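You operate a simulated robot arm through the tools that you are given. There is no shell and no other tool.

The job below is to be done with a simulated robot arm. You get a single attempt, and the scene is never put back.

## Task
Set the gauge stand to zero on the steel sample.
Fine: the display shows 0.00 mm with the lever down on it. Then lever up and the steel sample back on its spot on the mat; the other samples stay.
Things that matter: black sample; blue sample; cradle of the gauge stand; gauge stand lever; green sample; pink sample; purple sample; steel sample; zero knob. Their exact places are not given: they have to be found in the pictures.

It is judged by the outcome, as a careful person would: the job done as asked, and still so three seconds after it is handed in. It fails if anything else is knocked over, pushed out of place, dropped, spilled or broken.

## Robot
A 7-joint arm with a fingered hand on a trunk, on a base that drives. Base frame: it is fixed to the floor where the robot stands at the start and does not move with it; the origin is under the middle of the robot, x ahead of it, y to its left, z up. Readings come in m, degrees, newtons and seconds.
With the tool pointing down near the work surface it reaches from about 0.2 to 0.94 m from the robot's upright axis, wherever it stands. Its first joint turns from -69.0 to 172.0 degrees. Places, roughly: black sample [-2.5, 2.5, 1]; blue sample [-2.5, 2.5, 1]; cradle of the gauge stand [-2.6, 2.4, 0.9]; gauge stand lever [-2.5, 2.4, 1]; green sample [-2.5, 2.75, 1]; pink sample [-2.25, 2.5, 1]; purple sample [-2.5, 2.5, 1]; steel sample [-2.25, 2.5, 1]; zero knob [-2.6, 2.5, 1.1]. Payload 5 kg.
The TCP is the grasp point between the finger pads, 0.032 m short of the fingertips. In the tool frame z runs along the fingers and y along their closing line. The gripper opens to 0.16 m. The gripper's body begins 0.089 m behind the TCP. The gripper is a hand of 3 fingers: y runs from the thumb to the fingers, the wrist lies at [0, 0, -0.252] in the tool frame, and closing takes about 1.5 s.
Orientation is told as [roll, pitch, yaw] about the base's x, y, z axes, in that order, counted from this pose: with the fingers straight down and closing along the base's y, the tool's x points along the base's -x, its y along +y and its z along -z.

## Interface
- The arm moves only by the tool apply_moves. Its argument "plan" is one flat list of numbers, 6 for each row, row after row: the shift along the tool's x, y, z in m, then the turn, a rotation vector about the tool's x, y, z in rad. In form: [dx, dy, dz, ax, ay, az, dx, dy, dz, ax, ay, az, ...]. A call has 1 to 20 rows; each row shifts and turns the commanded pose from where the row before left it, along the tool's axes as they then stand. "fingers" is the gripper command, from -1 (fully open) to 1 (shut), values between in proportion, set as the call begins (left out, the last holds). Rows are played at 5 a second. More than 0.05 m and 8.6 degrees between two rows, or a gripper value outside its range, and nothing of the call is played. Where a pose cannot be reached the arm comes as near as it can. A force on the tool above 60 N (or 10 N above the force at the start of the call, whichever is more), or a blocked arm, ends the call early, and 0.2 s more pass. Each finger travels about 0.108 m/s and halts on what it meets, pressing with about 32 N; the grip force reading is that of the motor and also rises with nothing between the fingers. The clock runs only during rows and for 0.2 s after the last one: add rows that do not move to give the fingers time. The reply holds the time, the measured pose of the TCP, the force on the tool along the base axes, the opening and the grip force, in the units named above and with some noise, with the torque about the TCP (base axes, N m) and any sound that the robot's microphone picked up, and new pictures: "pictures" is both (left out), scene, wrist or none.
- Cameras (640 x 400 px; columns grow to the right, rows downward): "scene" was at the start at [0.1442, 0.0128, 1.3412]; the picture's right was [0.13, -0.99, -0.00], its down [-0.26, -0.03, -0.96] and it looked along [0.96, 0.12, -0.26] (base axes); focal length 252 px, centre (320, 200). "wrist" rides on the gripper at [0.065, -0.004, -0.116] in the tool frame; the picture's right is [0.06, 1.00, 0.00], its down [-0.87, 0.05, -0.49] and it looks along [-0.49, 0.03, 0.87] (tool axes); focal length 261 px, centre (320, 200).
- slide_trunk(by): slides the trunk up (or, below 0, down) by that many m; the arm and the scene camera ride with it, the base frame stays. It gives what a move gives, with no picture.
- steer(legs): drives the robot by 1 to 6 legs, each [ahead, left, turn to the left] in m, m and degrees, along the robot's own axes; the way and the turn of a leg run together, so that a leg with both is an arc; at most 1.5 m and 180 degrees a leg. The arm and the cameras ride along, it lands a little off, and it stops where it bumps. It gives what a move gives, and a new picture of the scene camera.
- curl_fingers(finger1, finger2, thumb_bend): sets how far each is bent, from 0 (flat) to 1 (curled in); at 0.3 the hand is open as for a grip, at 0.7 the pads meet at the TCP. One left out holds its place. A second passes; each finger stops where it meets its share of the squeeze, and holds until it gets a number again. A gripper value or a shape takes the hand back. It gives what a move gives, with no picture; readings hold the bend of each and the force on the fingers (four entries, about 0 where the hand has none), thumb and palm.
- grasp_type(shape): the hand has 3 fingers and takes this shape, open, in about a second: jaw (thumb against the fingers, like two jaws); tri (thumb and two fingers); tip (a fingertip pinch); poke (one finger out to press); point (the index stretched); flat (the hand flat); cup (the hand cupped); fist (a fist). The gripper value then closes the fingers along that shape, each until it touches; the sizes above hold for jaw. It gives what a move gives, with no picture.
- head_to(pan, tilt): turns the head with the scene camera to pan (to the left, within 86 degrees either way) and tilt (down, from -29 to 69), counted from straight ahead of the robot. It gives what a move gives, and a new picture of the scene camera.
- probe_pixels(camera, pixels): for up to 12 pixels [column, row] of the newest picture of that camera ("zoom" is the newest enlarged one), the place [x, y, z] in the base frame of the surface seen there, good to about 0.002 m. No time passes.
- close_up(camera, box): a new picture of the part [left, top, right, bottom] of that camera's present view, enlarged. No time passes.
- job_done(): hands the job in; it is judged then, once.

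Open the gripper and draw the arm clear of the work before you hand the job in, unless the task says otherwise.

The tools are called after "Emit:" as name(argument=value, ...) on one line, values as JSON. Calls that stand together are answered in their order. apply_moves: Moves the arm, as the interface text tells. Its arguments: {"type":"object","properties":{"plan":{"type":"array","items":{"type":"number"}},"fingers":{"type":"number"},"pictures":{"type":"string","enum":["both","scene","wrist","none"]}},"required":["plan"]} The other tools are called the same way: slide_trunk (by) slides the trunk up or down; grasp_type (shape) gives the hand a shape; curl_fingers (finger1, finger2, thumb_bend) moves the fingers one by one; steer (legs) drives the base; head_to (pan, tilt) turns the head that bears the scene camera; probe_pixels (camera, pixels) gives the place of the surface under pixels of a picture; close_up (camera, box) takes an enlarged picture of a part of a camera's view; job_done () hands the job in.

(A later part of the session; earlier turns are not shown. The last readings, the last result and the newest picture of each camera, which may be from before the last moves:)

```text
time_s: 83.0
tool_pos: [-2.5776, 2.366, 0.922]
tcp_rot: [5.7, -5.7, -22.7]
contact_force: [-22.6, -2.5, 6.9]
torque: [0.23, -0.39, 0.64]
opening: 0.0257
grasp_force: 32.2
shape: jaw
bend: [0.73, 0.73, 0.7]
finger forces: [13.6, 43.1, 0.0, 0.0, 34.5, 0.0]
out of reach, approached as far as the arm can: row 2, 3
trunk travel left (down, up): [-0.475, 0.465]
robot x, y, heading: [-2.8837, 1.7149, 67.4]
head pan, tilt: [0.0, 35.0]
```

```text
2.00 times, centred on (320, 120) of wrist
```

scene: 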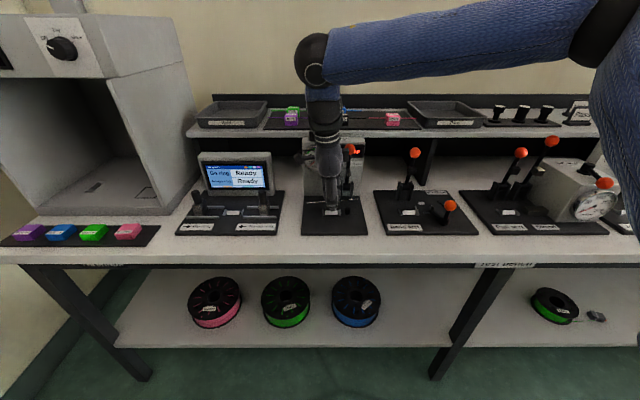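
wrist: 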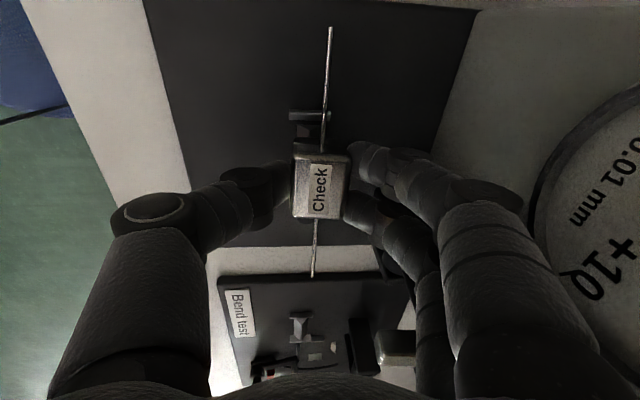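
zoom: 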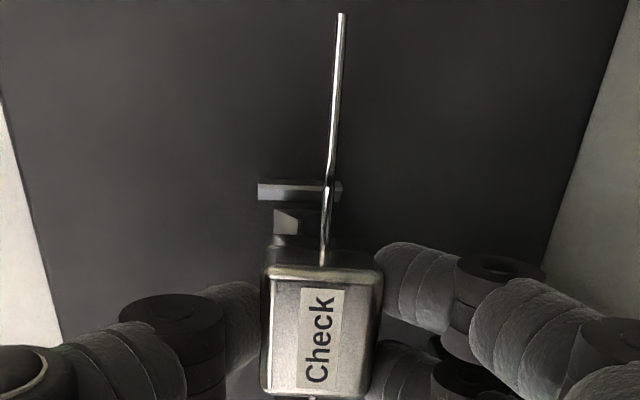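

Contact: 23 N sideways and finger 2 at 43 N — the arm hit its reach limit again and drifted the right-hand finger against the lever post. I back straight up at once.

Emit:
apply_moves(plan=[0.001, 0.001, -0.015, 0, 0, 0, -0.001, 0.001, -0.0298, 0, 0, 0, -0.004, 0.004, -0.0396, 0, 0, 0, -0.004, 0.004, -0.0396, 0, 0, 0, 0, 0, 0, 0, 0, 0], pictures="both")

Emit:
close_up(camera="wrist", box=[160, 20, 480, 220])

Emit:
close_up(camera="scene", box=[292, 135, 372, 235])

```text
time_s: 84.2
tool_pos: [-2.5781, 2.3669, 1.0427]
tcp_rot: [5.7, -5.8, -23.2]
contact_force: [0.2, 0.3, -0.6]
torque: [0.01, 0.03, 0.0]
opening: 0.0253
grasp_force: 31.8
shape: jaw
bend: [0.73, 0.73, 0.7]
finger forces: [15.0, 15.5, 0.0, 0.1, 30.6, 0.0]
trunk travel left (down, up): [-0.475, 0.465]
robot x, y, heading: [-2.8833, 1.7143, 67.3]
head pan, tilt: [0.0, 35.0]
```

scene: 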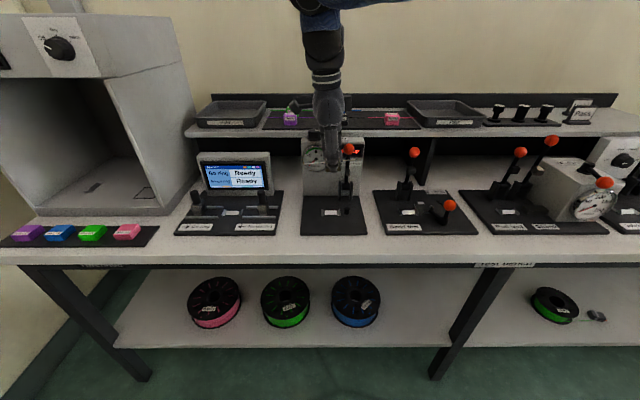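
wrist: 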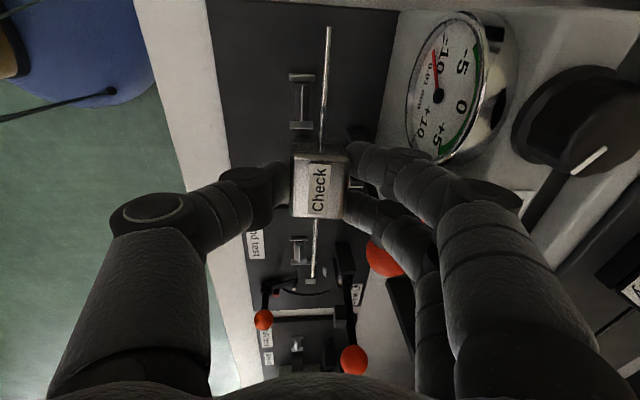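

```text
2.00 times, centred on (320, 120) of wrist
```

zoom: 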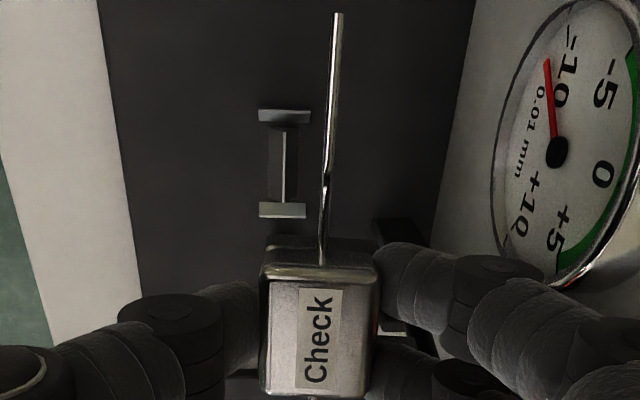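

```text
4.00 times, centred on (332, 185) of scene
```

zoom: 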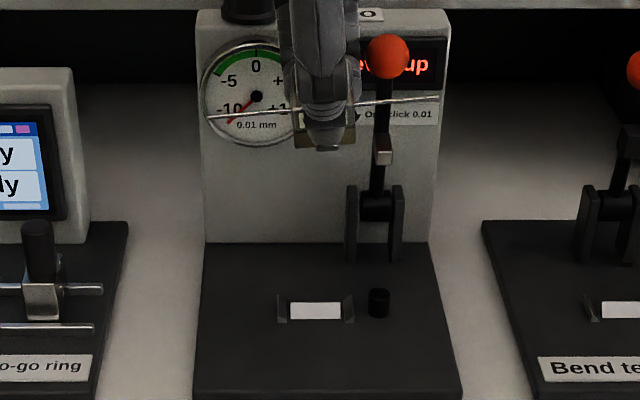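

The stand has not moved and the sample still sits the same in the grip. The lever posts leave too little room for the two fingers at the back, so I'll test whether the opposite hand orientation (thumb at the back, yaw +157°) is reachable: raise, untilt, and turn.

Emit:
apply_moves(plan=[-0.005, 0.005, -0.0495, 0, 0, 0, -0.005, 0.005, -0.0495, 0, 0, 0, -0.005, 0.005, -0.0495, 0, 0, 0, -0.005, 0.005, -0.0495, 0, 0, 0, 0, 0, -0.04, 0.1, 0.1, 0, 0, 0, 0, 0, 0, -0.1428, 0, 0, 0, 0, 0, -0.1428, 0, 0, 0, 0, 0, -0.1428, 0, 0, 0, 0, 0, -0.1428, 0, 0, 0, 0, 0, -0.1428, 0, 0, 0, 0, 0, -0.1428, 0, 0, 0, 0, 0, -0.1428, 0, 0, 0, 0, 0, -0.1428, 0, 0, 0, 0, 0, -0.1428, 0, 0, 0, 0, 0, -0.1428, 0, 0, 0, 0, 0, -0.1428, 0, 0, 0, 0, 0, 0], pictures="none")

Emit:
apply_moves(plan=[0, 0, 0, 0, 0, -0.1428, 0, 0, 0, 0, 0, -0.1428, 0, 0, 0, 0, 0, -0.1428, 0, 0, 0, 0, 0, -0.1428, 0, 0, 0, 0, 0, -0.1428, 0, 0, 0, 0, 0, -0.1428, 0, 0, 0, 0, 0, -0.1428, 0, 0, 0, 0, 0, -0.1428, 0, 0, 0, 0, 0, -0.1428, 0, 0, 0, 0, 0, -0.1428, 0, 0, 0, 0, 0, -0.1428, 0, 0, 0, 0, 0, 0], pictures="both")

```text
time_s: 87.8
tool_pos: [-2.5842, 2.3632, 1.2838]
tcp_rot: [0.0, 0.0, 67.1]
contact_force: [0.0, -0.1, -0.3]
torque: [-0.01, 0.0, 0.01]
opening: 0.0255
grasp_force: 32.6
shape: jaw
bend: [0.73, 0.73, 0.7]
finger forces: [14.9, 15.3, 0.0, 0.0, 30.3, 0.0]
trunk travel left (down, up): [-0.475, 0.465]
robot x, y, heading: [-2.8808, 1.7148, 67.2]
head pan, tilt: [0.0, 35.0]
```

```text
time_s: 90.4
tool_pos: [-2.5854, 2.3632, 1.2834]
tcp_rot: [-0.1, -0.1, 157.1]
contact_force: [-0.6, 1.2, -0.8]
torque: [-0.01, -0.01, -0.02]
opening: 0.0253
grasp_force: 32.1
shape: jaw
bend: [0.73, 0.73, 0.7]
finger forces: [14.8, 15.3, 0.0, 0.0, 30.2, 0.0]
trunk travel left (down, up): [-0.475, 0.465]
robot x, y, heading: [-2.8874, 1.7192, 67.2]
head pan, tilt: [0.0, 35.0]
```

scene: 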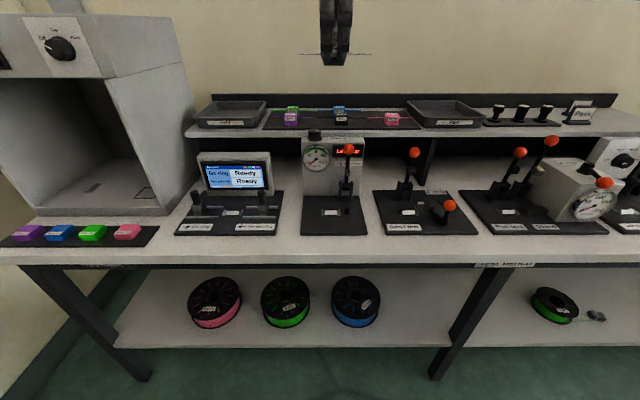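
wrist: 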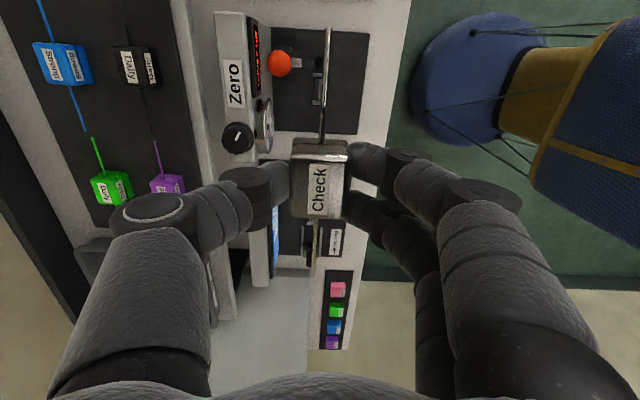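

Yaw 157° is reached easily, with the thumb (narrower) now at the back by the lever posts; the strand is symmetric so the sample can sit this way round. I lower the trunk 0.1 m for reach margin, then add a small lean left and toward the robot.

Emit:
slide_trunk(by=-0.1)

Emit:
apply_moves(plan=[0.0027, -0.0013, 0, 0.08, 0.06, 0, 0, 0, 0, 0, 0, 0, 0, 0, 0, 0, 0, 0], pictures="both")

```text
time_s: 91.7
tool_pos: [-2.5851, 2.3639, 1.1846]
tcp_rot: [0.0, 0.0, 157.0]
contact_force: [-0.9, 0.4, -0.7]
torque: [0.02, 0.01, 0.01]
opening: 0.0254
grasp_force: 31.8
shape: jaw
bend: [0.73, 0.73, 0.7]
finger forces: [14.9, 15.3, 0.0, 0.0, 30.3, 0.1]
trunk travel left (down, up): [-0.375, 0.565]
robot x, y, heading: [-2.8822, 1.7182, 67.2]
head pan, tilt: [0.0, 35.0]
```

```text
time_s: 92.5
tool_pos: [-2.5814, 2.3635, 1.1841]
tcp_rot: [-4.6, 3.4, 156.9]
contact_force: [0.5, -0.8, -0.6]
torque: [-0.01, 0.01, -0.01]
opening: 0.0256
grasp_force: 31.9
shape: jaw
bend: [0.73, 0.73, 0.7]
finger forces: [14.9, 15.4, 0.0, 0.1, 30.3, 0.0]
trunk travel left (down, up): [-0.375, 0.565]
robot x, y, heading: [-2.8842, 1.7164, 67.2]
head pan, tilt: [0.0, 35.0]
```

scene: 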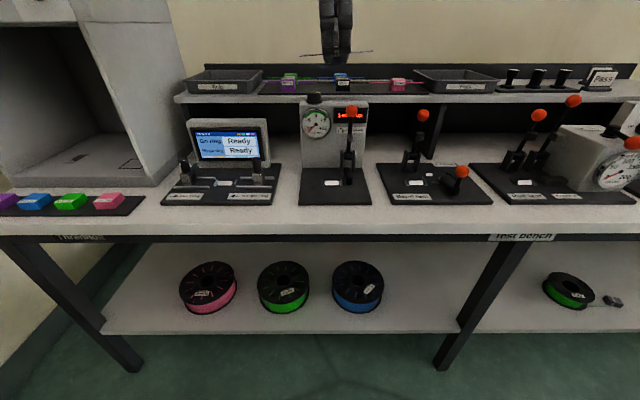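
wrist: 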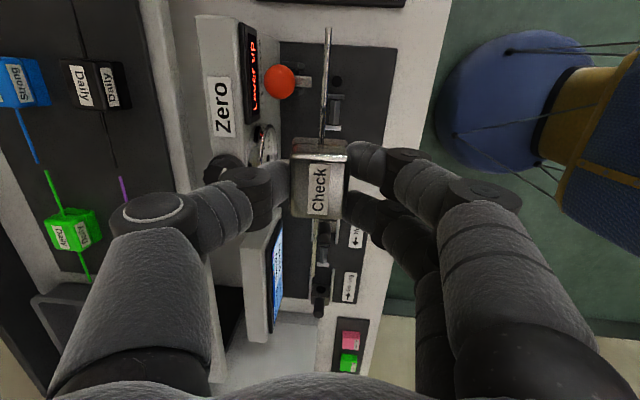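

TCP is on the cradle axis within 1 mm. I descend 0.13 m in three rows and check clearances to the lever ball and knob.

Emit:
apply_moves(plan=[-0.0026, 0.0034, 0.0428, 0, 0, 0, -0.0026, 0.0034, 0.0428, 0, 0, 0, -0.0026, 0.0034, 0.0428, 0, 0, 0, 0, 0, 0, 0, 0, 0], pictures="both")

Emit:
close_up(camera="scene", box=[288, 60, 388, 210])

```text
time_s: 93.5
tool_pos: [-2.5827, 2.3633, 1.0548]
tcp_rot: [-4.6, 3.5, 157.0]
contact_force: [-1.1, 0.1, -0.7]
torque: [-0.02, 0.02, -0.02]
opening: 0.0257
grasp_force: 32.4
shape: jaw
bend: [0.73, 0.73, 0.7]
finger forces: [15.0, 15.4, 0.0, 0.0, 30.0, 0.0]
trunk travel left (down, up): [-0.375, 0.565]
robot x, y, heading: [-2.8836, 1.7173, 67.4]
head pan, tilt: [0.0, 35.0]
```

scene: 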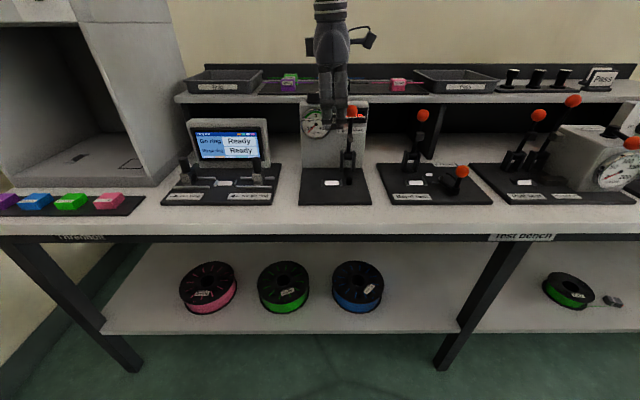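
wrist: 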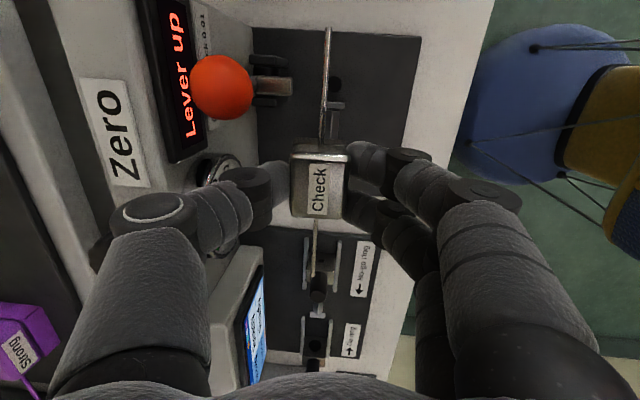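

```text
2.67 times, centred on (338, 135) of scene
```

zoom: 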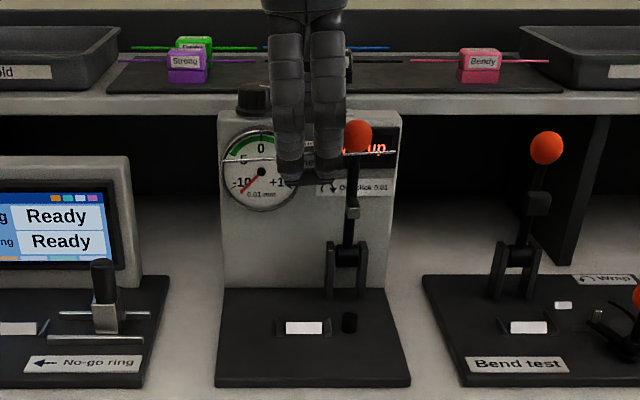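

The strand and hand clear the lever on this side; the ball at wrist (222,87) is well behind the camera mount. I descend another 85 mm.

Emit:
apply_moves(plan=[-0.0017, 0.0023, 0.0285, 0, 0, 0, -0.0017, 0.0023, 0.0285, 0, 0, 0, -0.0017, 0.0023, 0.0285, 0, 0, 0, 0, 0, 0, 0, 0, 0], pictures="both")

Emit:
close_up(camera="scene", box=[288, 100, 388, 210])

Emit:
close_up(camera="wrist", box=[160, 20, 480, 220])

```text
time_s: 94.5
tool_pos: [-2.5812, 2.3634, 0.9687]
tcp_rot: [-4.6, 3.4, 157.0]
contact_force: [-0.3, -0.2, -0.5]
torque: [0.03, 0.02, 0.0]
opening: 0.0255
grasp_force: 32.1
shape: jaw
bend: [0.73, 0.73, 0.7]
finger forces: [14.9, 15.3, 0.0, 0.1, 30.1, 0.0]
trunk travel left (down, up): [-0.375, 0.565]
robot x, y, heading: [-2.8831, 1.717, 67.3]
head pan, tilt: [0.0, 35.0]
```

scene: 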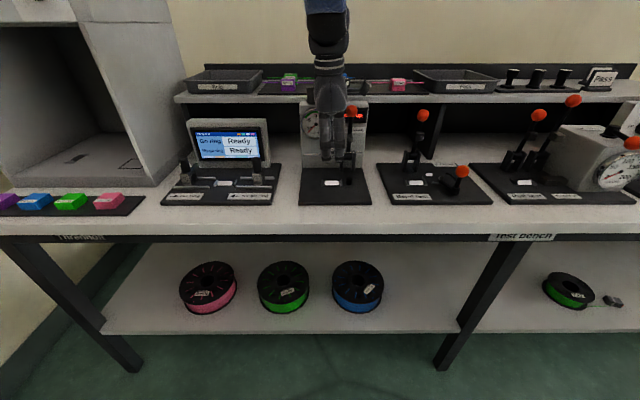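
wrist: 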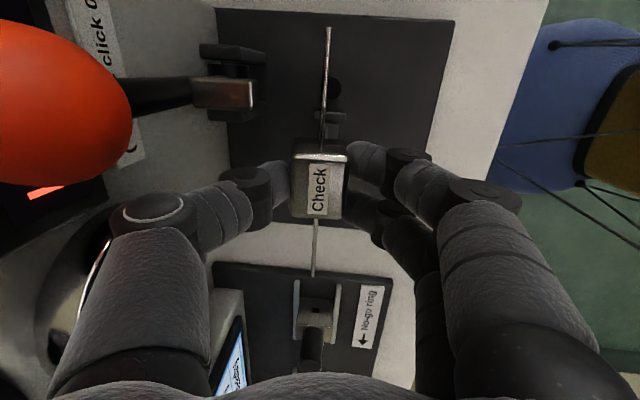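

```text
3.64 times, centred on (338, 155) of scene
```

zoom: 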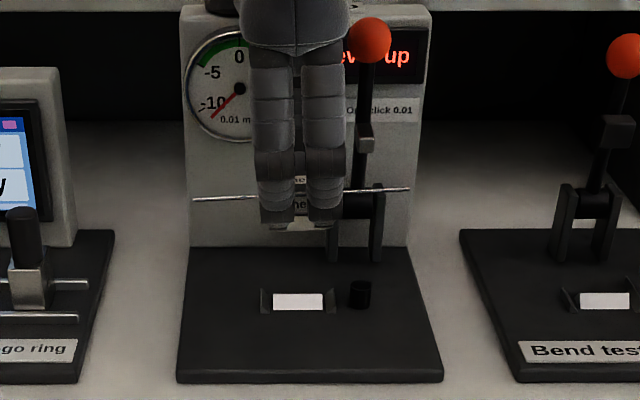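

```text
2.00 times, centred on (320, 120) of wrist
```

zoom: 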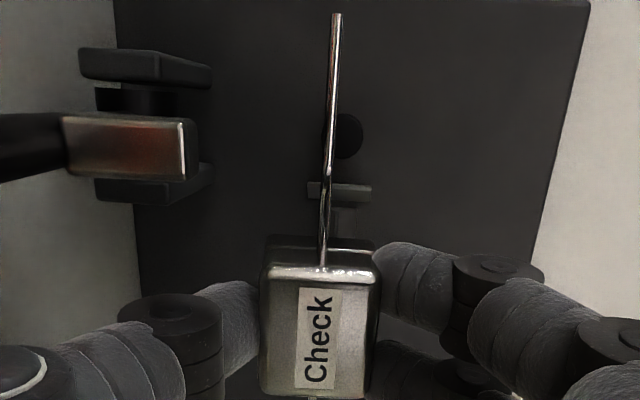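

All clear: strand mid and cradle centre agree laterally within ~1 mm, and no forces. I descend 50 mm more to about 15 mm above seating.

Emit:
apply_moves(plan=[-0.0014, 0.0015, 0.0166, 0, 0, 0, -0.0013, 0.0014, 0.0166, 0, 0, 0, -0.0013, 0.0014, 0.0166, 0, 0, 0, 0, 0, 0, 0, 0, 0], pictures="both")

Emit:
close_up(camera="scene", box=[300, 140, 380, 200])

Emit:
close_up(camera="wrist", box=[160, 20, 480, 220])

```text
time_s: 95.5
tool_pos: [-2.583, 2.3628, 0.9195]
tcp_rot: [-4.6, 3.4, 156.9]
contact_force: [-0.1, 0.6, -0.7]
torque: [0.0, -0.01, 0.01]
opening: 0.0254
grasp_force: 32.2
shape: jaw
bend: [0.73, 0.73, 0.7]
finger forces: [14.9, 15.3, 0.0, 0.0, 30.0, 0.0]
trunk travel left (down, up): [-0.375, 0.565]
robot x, y, heading: [-2.8856, 1.7149, 67.4]
head pan, tilt: [0.0, 35.0]
```

scene: 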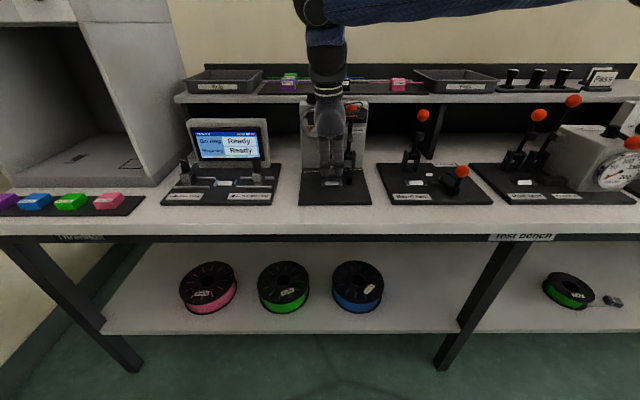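
wrist: 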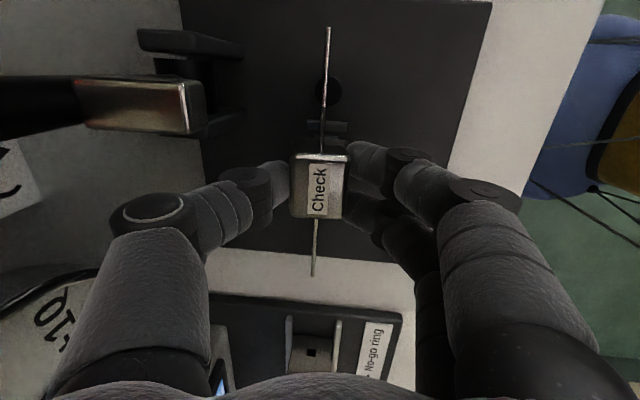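

```text
6.67 times, centred on (340, 170) of scene
```

zoom: 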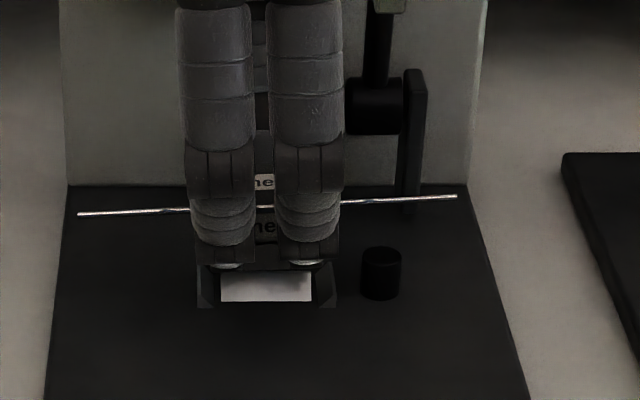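

```text
2.00 times, centred on (320, 120) of wrist
```

zoom: 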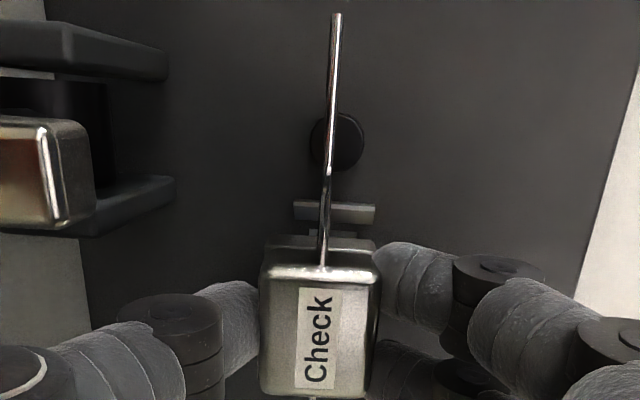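

Alignment is excellent: strand mid (267) equals cradle mid (267) in the zoom. I lower 12 mm, then will feel for the seat.

Emit:
apply_moves(plan=[-0.0004, 0.0005, 0.006, 0, 0, 0, -0.0004, 0.0005, 0.006, 0, 0, 0, 0, 0, 0, 0, 0, 0], pictures="none")

Emit:
apply_moves(plan=[-0.0001, 0.0002, 0.0025, 0, 0, 0, 0, 0, 0, 0, 0, 0], pictures="none")

```text
time_s: 96.3
tool_pos: [-2.5831, 2.3636, 0.9062]
tcp_rot: [-4.7, 3.4, 156.9]
contact_force: [-0.5, 0.4, -0.3]
torque: [-0.01, -0.01, -0.01]
opening: 0.0256
grasp_force: 32.0
shape: jaw
bend: [0.73, 0.73, 0.7]
finger forces: [14.9, 15.3, 0.0, 0.0, 30.1, 0.1]
trunk travel left (down, up): [-0.375, 0.565]
robot x, y, heading: [-2.8861, 1.7175, 67.2]
head pan, tilt: [0.0, 35.0]
```

```text
time_s: 96.9
tool_pos: [-2.5835, 2.3642, 0.9029]
tcp_rot: [-4.5, 3.5, 156.8]
contact_force: [0.0, -0.7, 0.1]
torque: [-0.02, -0.02, -0.01]
opening: 0.0255
grasp_force: 31.6
shape: jaw
bend: [0.73, 0.73, 0.7]
finger forces: [14.9, 15.7, 0.1, 0.0, 29.9, 0.0]
trunk travel left (down, up): [-0.375, 0.565]
robot x, y, heading: [-2.8877, 1.7108, 66.9]
head pan, tilt: [0.0, 35.0]
```

No contact yet at z 0.903. I continue down 2 mm.

Emit:
apply_moves(plan=[0.0003, 0.0002, 0.002, 0, 0, 0, 0, 0, 0, 0, 0, 0], pictures="none")

```text
time_s: 97.5
tool_pos: [-2.582, 2.3631, 0.9029]
tcp_rot: [-4.6, 3.4, 157.0]
contact_force: [-2.3, -3.0, 5.1]
torque: [-0.15, 0.16, 0.04]
opening: 0.0259
grasp_force: 31.9
shape: jaw
bend: [0.73, 0.73, 0.7]
finger forces: [15.7, 16.9, 0.1, 0.0, 29.3, 0.0]
trunk travel left (down, up): [-0.375, 0.565]
robot x, y, heading: [-2.883, 1.7166, 67.4]
head pan, tilt: [0.0, 35.0]
```

Light contact: 5 N up and about 3.7 N toward the robot, so the groove is slightly too far back on the ridge. I shift 1.5 mm toward the robot and check.

Emit:
apply_moves(plan=[0, 0.0015, 0, 0, 0, 0, 0, 0, 0, 0, 0, 0], pictures="none")

```text
time_s: 98.1
tool_pos: [-2.5838, 2.3627, 0.9019]
tcp_rot: [-4.6, 3.4, 156.9]
contact_force: [0.7, 1.2, 3.2]
torque: [0.02, 0.06, 0.01]
opening: 0.0256
grasp_force: 32.0
shape: jaw
bend: [0.73, 0.73, 0.7]
finger forces: [15.0, 15.0, 0.0, 0.0, 30.9, 0.0]
trunk travel left (down, up): [-0.375, 0.565]
robot x, y, heading: [-2.884, 1.715, 67.2]
head pan, tilt: [0.0, 35.0]
```

Forces are balanced (3 N up, ~1 N sideways), so the groove sits on the ridge. I open the jaw to about 50 mm to let the block settle.

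Emit:
apply_moves(plan=[0, 0, 0, 0, 0, 0, 0, 0, 0, 0, 0, 0, 0, 0, 0, 0, 0, 0], fingers=0.4, pictures="both")

Emit:
close_up(camera="wrist", box=[160, 20, 480, 220])

Emit:
close_up(camera="scene", box=[300, 140, 380, 200])

```text
time_s: 98.9
tool_pos: [-2.5836, 2.3616, 0.9021]
tcp_rot: [-4.5, 3.4, 156.9]
contact_force: [-0.2, -0.6, 0.2]
torque: [0.0, -0.01, 0.0]
opening: 0.0477
grasp_force: 0.0
shape: jaw
bend: [0.73, 0.73, 0.7]
finger forces: [0.1, 0.0, 0.0, 0.0, 0.1, 0.1]
trunk travel left (down, up): [-0.375, 0.565]
robot x, y, heading: [-2.8846, 1.7164, 67.2]
head pan, tilt: [0.0, 35.0]
```

scene: 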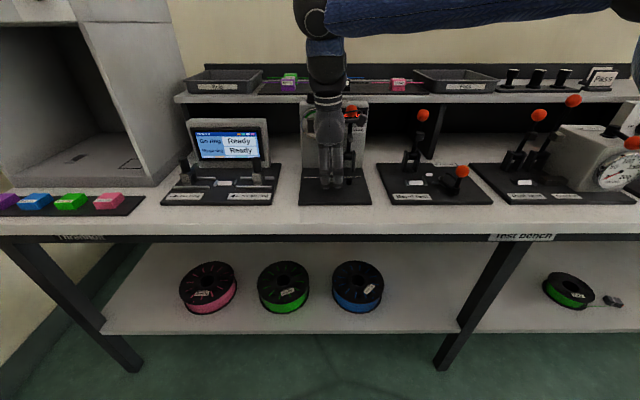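
wrist: 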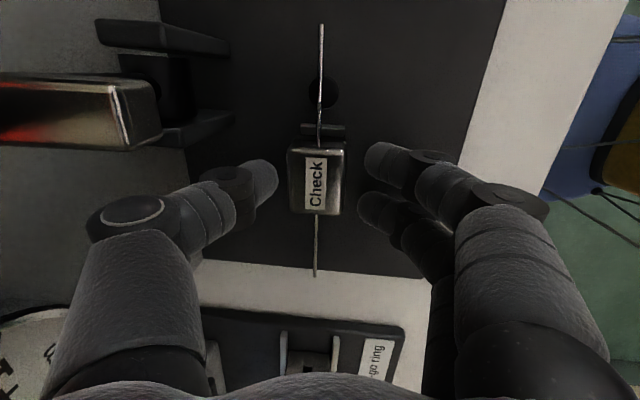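

```text
2.00 times, centred on (320, 120) of wrist
```

zoom: 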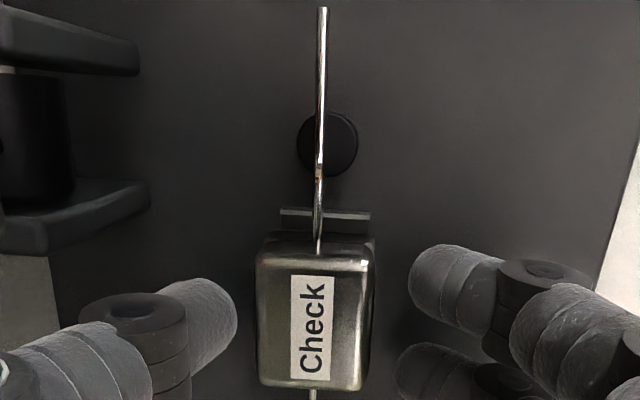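

```text
6.67 times, centred on (340, 170) of scene
```

zoom: 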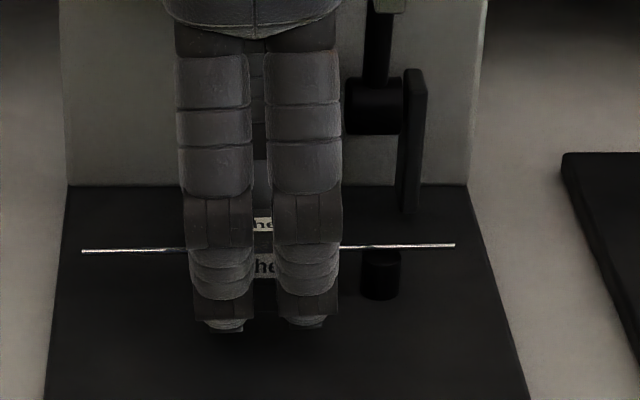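

The block is seated with the strand lying across the anvil, and the fingers are free. I raise the hand straight up out of the way.

Emit:
apply_moves(plan=[0.0009, -0.0012, -0.015, 0, 0, 0, 0.0018, -0.0024, -0.03, 0, 0, 0, 0.0024, -0.0032, -0.04, 0, 0, 0, 0.0029, -0.0038, -0.048, 0, 0, 0, 0.0029, -0.0038, -0.048, 0, 0, 0, 0.0029, -0.0038, -0.048, 0, 0, 0, 0, 0, 0, 0, 0, 0], pictures="both")

Emit:
close_up(camera="scene", box=[296, 90, 376, 200])

Emit:
close_up(camera="scene", box=[306, 150, 370, 200])

```text
time_s: 100.5
tool_pos: [-2.5801, 2.3633, 1.1312]
tcp_rot: [-4.5, 3.4, 157.0]
contact_force: [-0.1, 0.6, -1.1]
torque: [0.01, 0.04, 0.01]
opening: 0.0478
grasp_force: 0.0
shape: jaw
bend: [0.73, 0.73, 0.7]
finger forces: [0.1, 0.0, 0.0, 0.1, 0.1, 0.1]
trunk travel left (down, up): [-0.375, 0.565]
robot x, y, heading: [-2.887, 1.7115, 67.3]
head pan, tilt: [0.0, 35.0]
```

scene: 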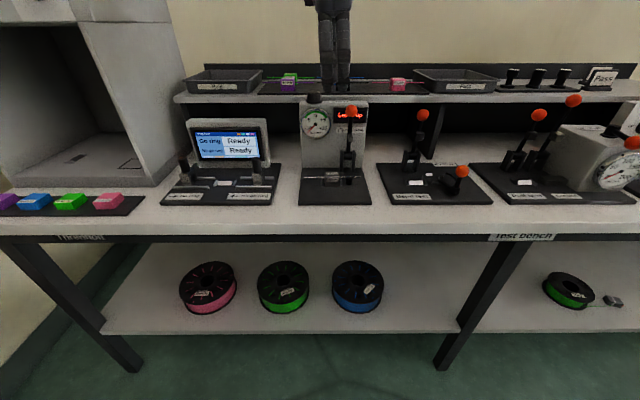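
wrist: 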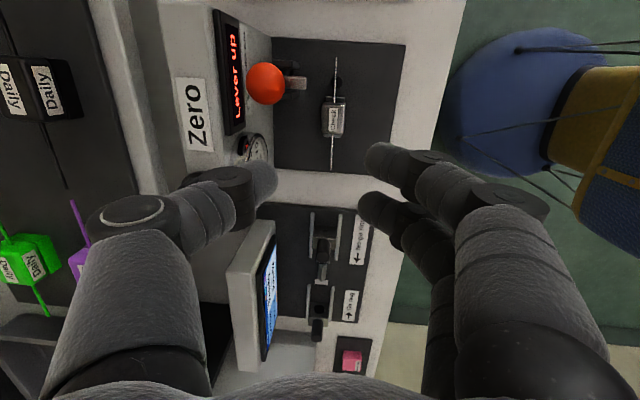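

```text
3.64 times, centred on (336, 145) of scene
```

zoom: 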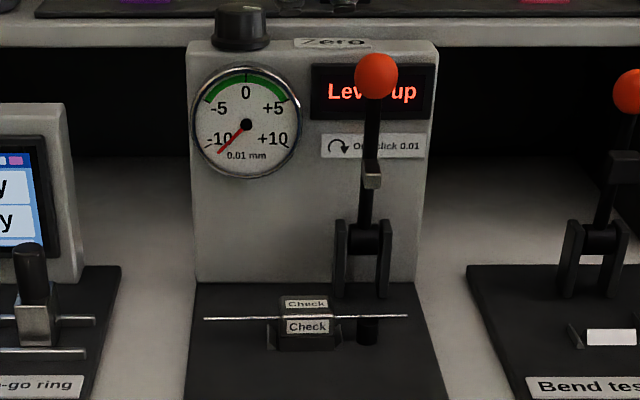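

```text
8.00 times, centred on (338, 175) of scene
```

zoom: 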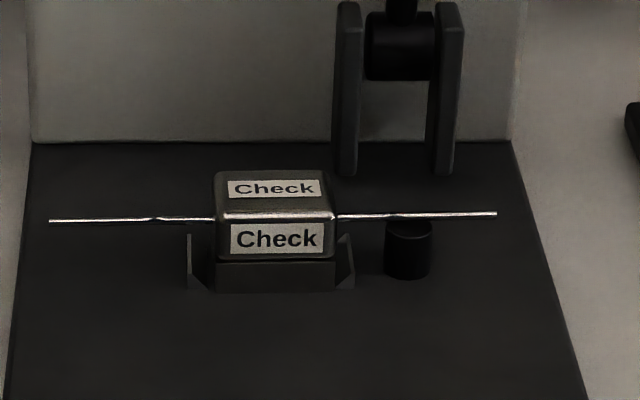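

The sample sits properly between the cheeks with the strand on the anvil; the display still reads "Lever up". Now I measure the lever: I zoom on it and probe the ball, shaft, hammer and pivot.

Emit:
close_up(camera="scene", box=[328, 96, 376, 176])

Emit:
probe_pixels(camera="scene", pixels=[[352, 111], [352, 106], [347, 111], [356, 111], [350, 122], [349, 130], [349, 138], [348, 140], [348, 150], [348, 158], [340, 155], [357, 155]])

```text
5.00 times, centred on (352, 136) of scene
```

zoom: 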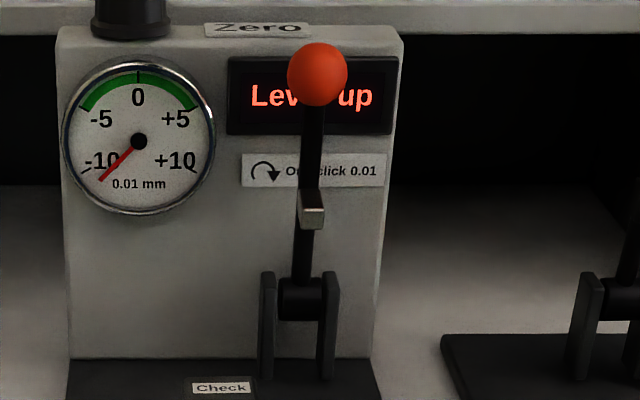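

```text
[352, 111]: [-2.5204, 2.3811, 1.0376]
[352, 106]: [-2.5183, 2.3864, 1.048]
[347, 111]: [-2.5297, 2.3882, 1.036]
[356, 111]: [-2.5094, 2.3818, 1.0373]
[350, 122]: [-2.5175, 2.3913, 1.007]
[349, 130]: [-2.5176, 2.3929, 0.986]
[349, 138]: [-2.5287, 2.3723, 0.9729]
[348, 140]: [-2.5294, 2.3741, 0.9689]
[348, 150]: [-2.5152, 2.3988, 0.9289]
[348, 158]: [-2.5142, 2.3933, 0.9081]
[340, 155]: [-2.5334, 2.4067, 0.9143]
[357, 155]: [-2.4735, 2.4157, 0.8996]
```

Lever geometry: ball centre about (0.0267 n-offset) at z 1.033, radius 15 mm, pivot z ≈ 0.913, arm 0.12 m. I untilt, rise, and turn the hand to yaw 67° so thumb and fingers can straddle the ball left–right.

Emit:
apply_moves(plan=[0.003, -0.004, -0.049, 0, 0, 0, 0, 0, -0.03, -0.08, -0.06, 0, 0, 0, 0, 0, 0, 0.1428, 0, 0, 0, 0, 0, 0.1428, 0, 0, 0, 0, 0, 0.1428, 0, 0, 0, 0, 0, 0.1428, 0, 0, 0, 0, 0, 0.1428, 0, 0, 0, 0, 0, 0.1428, 0, 0, 0, 0, 0, 0.1428, 0, 0, 0, 0, 0, 0.1428, 0, 0, 0, 0, 0, 0.1428, 0, 0, 0, 0, 0, 0.1428, 0, 0, 0, 0, 0, 0.1428, 0, 0, 0, 0, 0, 0], fingers=0.15, pictures="none")

```text
time_s: 103.5
tool_pos: [-2.5851, 2.3606, 1.2104]
tcp_rot: [-0.1, 0.0, 67.1]
contact_force: [-0.3, -0.1, -0.4]
torque: [0.02, -0.02, -0.01]
opening: 0.0673
grasp_force: 0.1
shape: jaw
bend: [0.73, 0.73, 0.7]
finger forces: [0.0, 0.0, 0.1, 0.0, 0.0, 0.0]
trunk travel left (down, up): [-0.375, 0.565]
robot x, y, heading: [-2.8813, 1.7117, 67.1]
head pan, tilt: [0.0, 35.0]
```

Yaw 67° and opening 67 mm. I move over to the lever's line and tilt the hand 20° so the wrist leans toward the robot.

Emit:
apply_moves(plan=[-0.0038, -0.0178, 0.015, 0, 0, 0, -0.0038, -0.0178, 0.015, 0, 0, 0, -0.0038, -0.0178, 0.015, 0, 0, 0, 0, 0, 0, 0, -0.1163, 0, 0, 0, 0, 0, -0.1163, 0, 0, 0, 0, 0, -0.1163, 0, 0, 0, 0, 0, 0, 0], pictures="both")

```text
time_s: 105.1
tool_pos: [-2.5314, 2.3508, 1.1663]
tcp_rot: [0.0, -20.1, 67.1]
contact_force: [-0.2, -0.4, -0.6]
torque: [-0.03, -0.01, 0.02]
opening: 0.0674
grasp_force: 0.0
shape: jaw
bend: [0.73, 0.73, 0.7]
finger forces: [0.1, 0.0, 0.0, 0.0, 0.1, 0.0]
trunk travel left (down, up): [-0.375, 0.565]
robot x, y, heading: [-2.8845, 1.7131, 67.3]
head pan, tilt: [0.0, 35.0]
```

scene: 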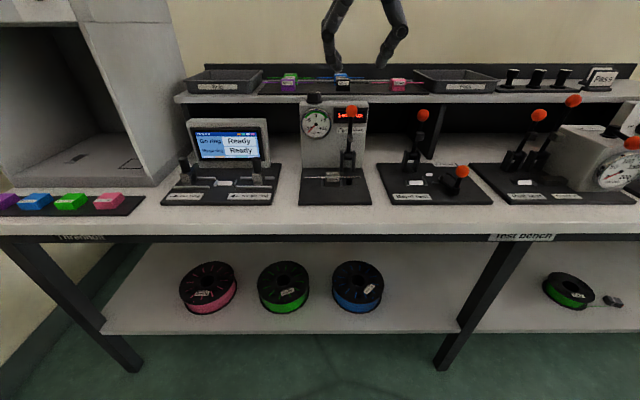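
wrist: 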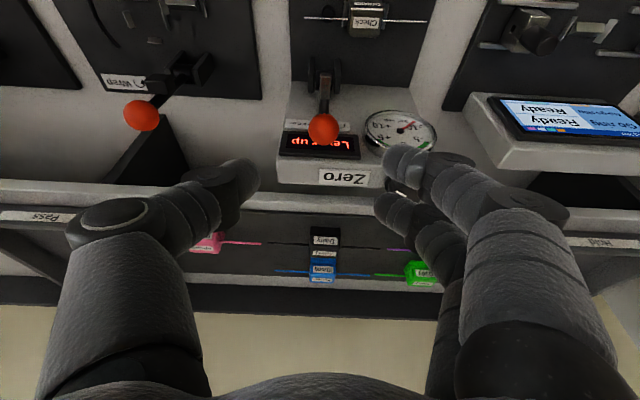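

The ball (323,128) is centred between thumb and fingers. I advance 70 mm along the tool axis toward it.

Emit:
apply_moves(plan=[0, 0, 0.035, 0, 0, 0, 0.001, 0, 0.035, 0, 0, 0, 0, 0, 0, 0, 0, 0], pictures="both")

Emit:
close_up(camera="scene", box=[288, 60, 408, 160])

```text
time_s: 105.9
tool_pos: [-2.5239, 2.3694, 1.1015]
tcp_rot: [0.1, -20.0, 67.1]
contact_force: [-0.6, -0.3, 0.7]
torque: [0.01, 0.0, 0.01]
opening: 0.0676
grasp_force: 0.0
shape: jaw
bend: [0.73, 0.73, 0.7]
finger forces: [0.0, 0.0, 0.0, 0.0, 0.0, 0.0]
trunk travel left (down, up): [-0.375, 0.565]
robot x, y, heading: [-2.8828, 1.7118, 67.2]
head pan, tilt: [0.0, 35.0]
```

scene: 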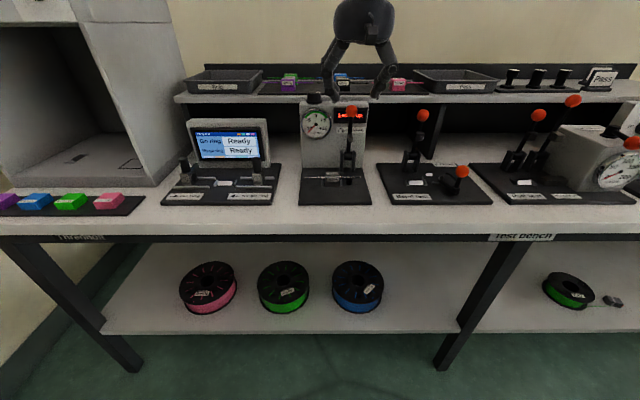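
wrist: 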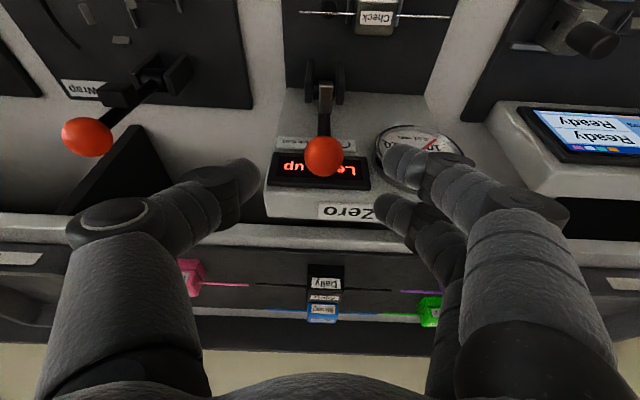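

```text
4.00 times, centred on (348, 110) of scene
```

zoom: 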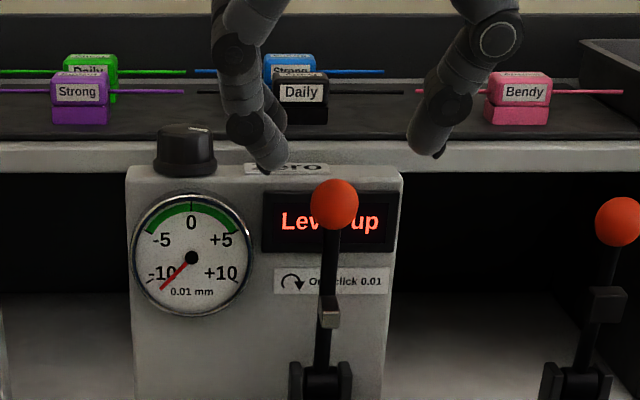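

The ball appears 3–4 px to the finger side of centre in the wrist view, so I shift 3 mm left and advance the last 49 mm around the ball.

Emit:
apply_moves(plan=[0, 0.003, 0.02, 0, 0, 0, 0, 0, 0.02, 0, 0, 0, 0, 0, 0.009, 0, 0, 0, 0, 0, 0, 0, 0, 0], pictures="both")

Emit:
close_up(camera="wrist", box=[160, 100, 480, 300])

Emit:
close_up(camera="scene", box=[288, 60, 408, 160])

```text
time_s: 106.9
tool_pos: [-2.5174, 2.3882, 1.0532]
tcp_rot: [-0.1, -20.0, 67.1]
contact_force: [0.5, 0.5, 0.1]
torque: [-0.03, -0.01, -0.03]
opening: 0.0677
grasp_force: 0.1
shape: jaw
bend: [0.73, 0.73, 0.7]
finger forces: [0.0, 0.0, 0.1, 0.0, 0.0, 0.0]
trunk travel left (down, up): [-0.375, 0.565]
robot x, y, heading: [-2.8884, 1.7135, 67.1]
head pan, tilt: [0.0, 35.0]
```

scene: 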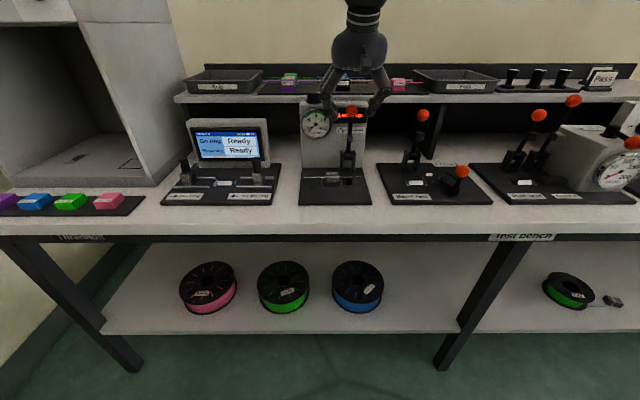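
wrist: 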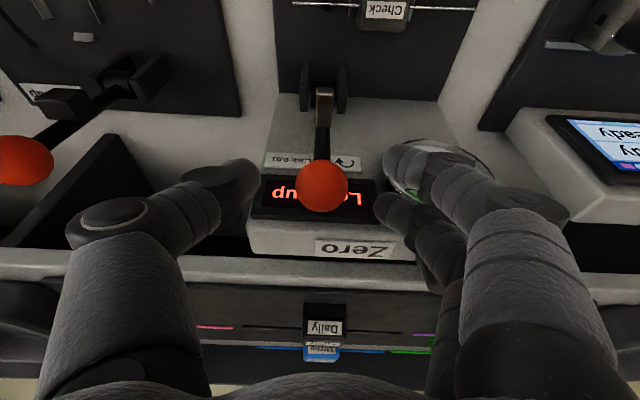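

```text
2.00 times, centred on (320, 200) of wrist
```

zoom: 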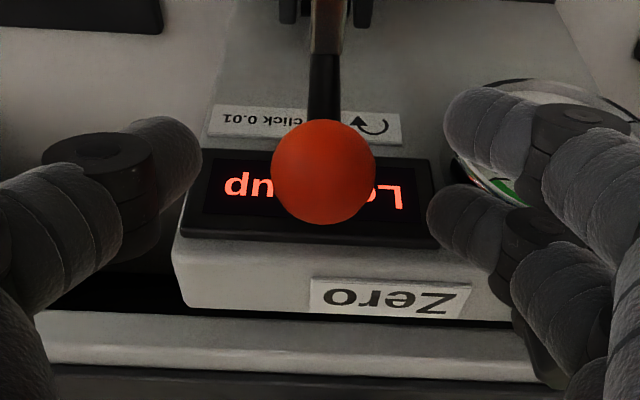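

```text
4.00 times, centred on (348, 110) of scene
```

zoom: 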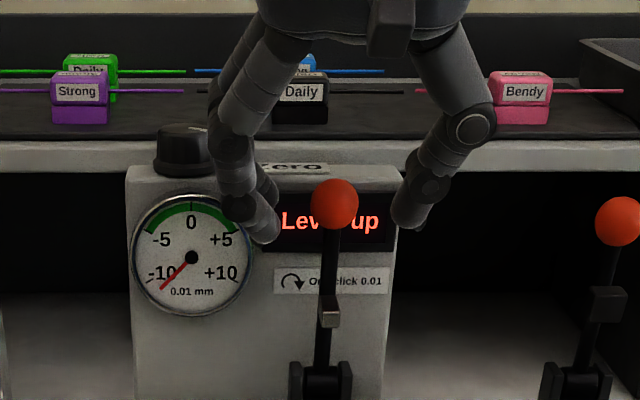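

The ball sits between thumb and fingers at tool depth ~22 mm. I close on it.

Emit:
apply_moves(plan=[0, 0.0015, 0, 0, 0, 0, 0, 0, 0, 0, 0, 0, 0, 0, 0, 0, 0, 0, 0, 0, 0, 0, 0, 0], fingers=0.7, pictures="wrist")

```text
time_s: 107.9
tool_pos: [-2.52, 2.3883, 1.0541]
tcp_rot: [0.0, -19.9, 67.0]
contact_force: [1.1, -0.9, 1.0]
torque: [0.0, -0.03, -0.01]
opening: 0.0252
grasp_force: 0.0
shape: jaw
bend: [0.72, 0.72, 0.7]
finger forces: [0.0, 0.1, 0.0, 0.0, 2.0, 0.1]
trunk travel left (down, up): [-0.375, 0.565]
robot x, y, heading: [-2.8859, 1.7168, 67.3]
head pan, tilt: [0.0, 35.0]
```

wrist: 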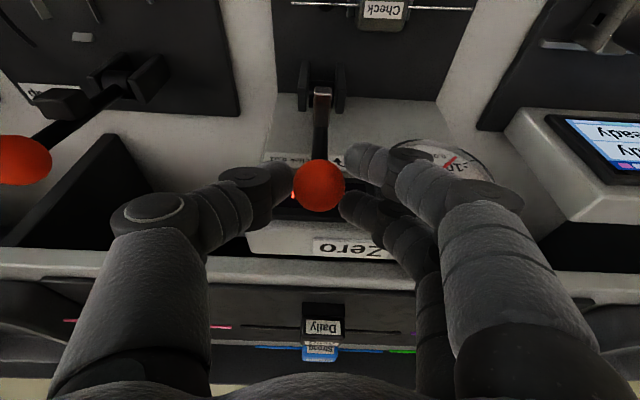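

The fingers nest around the ball but force is ~0–2 N; I close a little more for a positive hold.

Emit:
apply_moves(plan=[0, 0, 0, 0, 0, 0, 0, 0, 0, 0, 0, 0, 0, 0, 0, 0, 0, 0], fingers=0.85, pictures="none")

```text
time_s: 108.7
tool_pos: [-2.5197, 2.3886, 1.0546]
tcp_rot: [-0.1, -19.9, 67.1]
contact_force: [3.6, -2.4, -4.4]
torque: [-0.06, -0.08, -0.04]
opening: 0.0173
grasp_force: 31.3
shape: jaw
bend: [0.72, 0.72, 0.7]
finger forces: [13.0, 12.6, 0.1, 0.0, 30.5, 0.0]
trunk travel left (down, up): [-0.375, 0.565]
robot x, y, heading: [-2.8848, 1.7139, 67.2]
head pan, tilt: [0.0, 35.0]
```

Firm hold on the ball (13+13 vs 30 N). I swing the lever toward the robot along its arc, first about 20°, and watch the forces.

Emit:
apply_moves(plan=[0.0102, 0, -0.0018, 0, 0, 0, 0.0102, 0, -0.0018, 0, 0, 0, 0.0105, 0, 0, 0, 0, 0, 0.0105, 0, 0, 0, 0, 0, 0, 0, 0, 0, 0, 0], pictures="both")

```text
time_s: 109.9
tool_pos: [-2.5343, 2.3521, 1.043]
tcp_rot: [0.0, -19.8, 67.1]
contact_force: [5.9, 3.3, -4.5]
torque: [0.39, -0.3, 0.0]
opening: 0.017
grasp_force: 31.7
shape: jaw
bend: [0.71, 0.73, 0.7]
finger forces: [14.5, 18.3, 0.0, 0.0, 32.3, 0.0]
trunk travel left (down, up): [-0.375, 0.565]
robot x, y, heading: [-2.8848, 1.7159, 67.2]
head pan, tilt: [0.0, 35.0]
```

scene: 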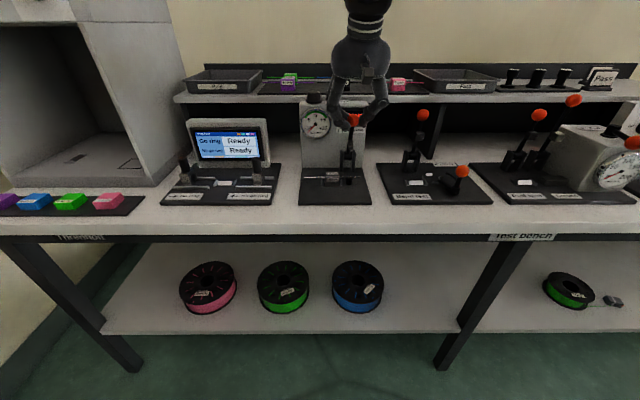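
wrist: 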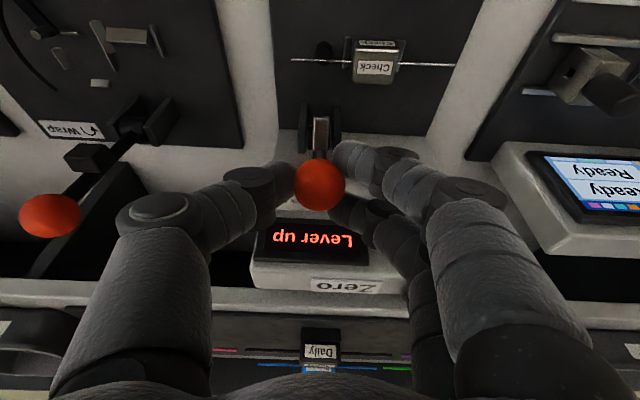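

The lever follows with only ~8 N. I continue along the arc to about 55°.

Emit:
apply_moves(plan=[0.0104, 0, 0.0018, 0, 0, 0, 0.0103, 0, 0.0018, 0, 0, 0, 0.0099, 0, 0.0036, 0, 0, 0, 0.0099, 0, 0.0036, 0, 0, 0, 0.0091, 0, 0.0052, 0, 0, 0, 0.0091, 0, 0.0053, 0, 0, 0, 0, 0, 0, 0, 0, 0], pictures="both")

```text
time_s: 111.5
tool_pos: [-2.5532, 2.3081, 1.0025]
tcp_rot: [0.1, -19.8, 67.1]
contact_force: [12.3, 3.3, -2.3]
torque: [0.45, -0.44, 0.01]
opening: 0.0172
grasp_force: 32.1
shape: jaw
bend: [0.71, 0.74, 0.7]
finger forces: [16.0, 18.4, 0.0, 0.0, 34.9, 0.0]
trunk travel left (down, up): [-0.375, 0.565]
robot x, y, heading: [-2.8859, 1.7118, 67.3]
head pan, tilt: [0.0, 35.0]
```

scene: 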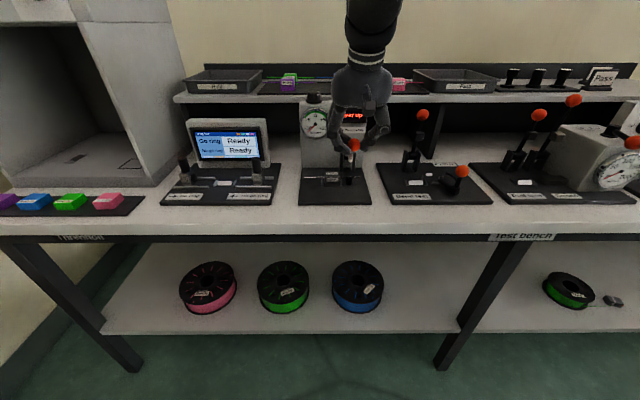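
wrist: 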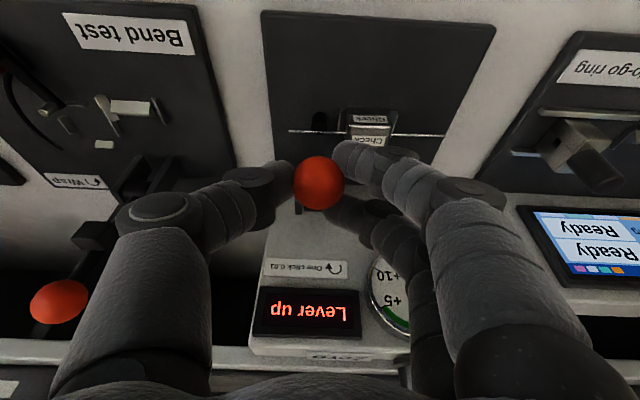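

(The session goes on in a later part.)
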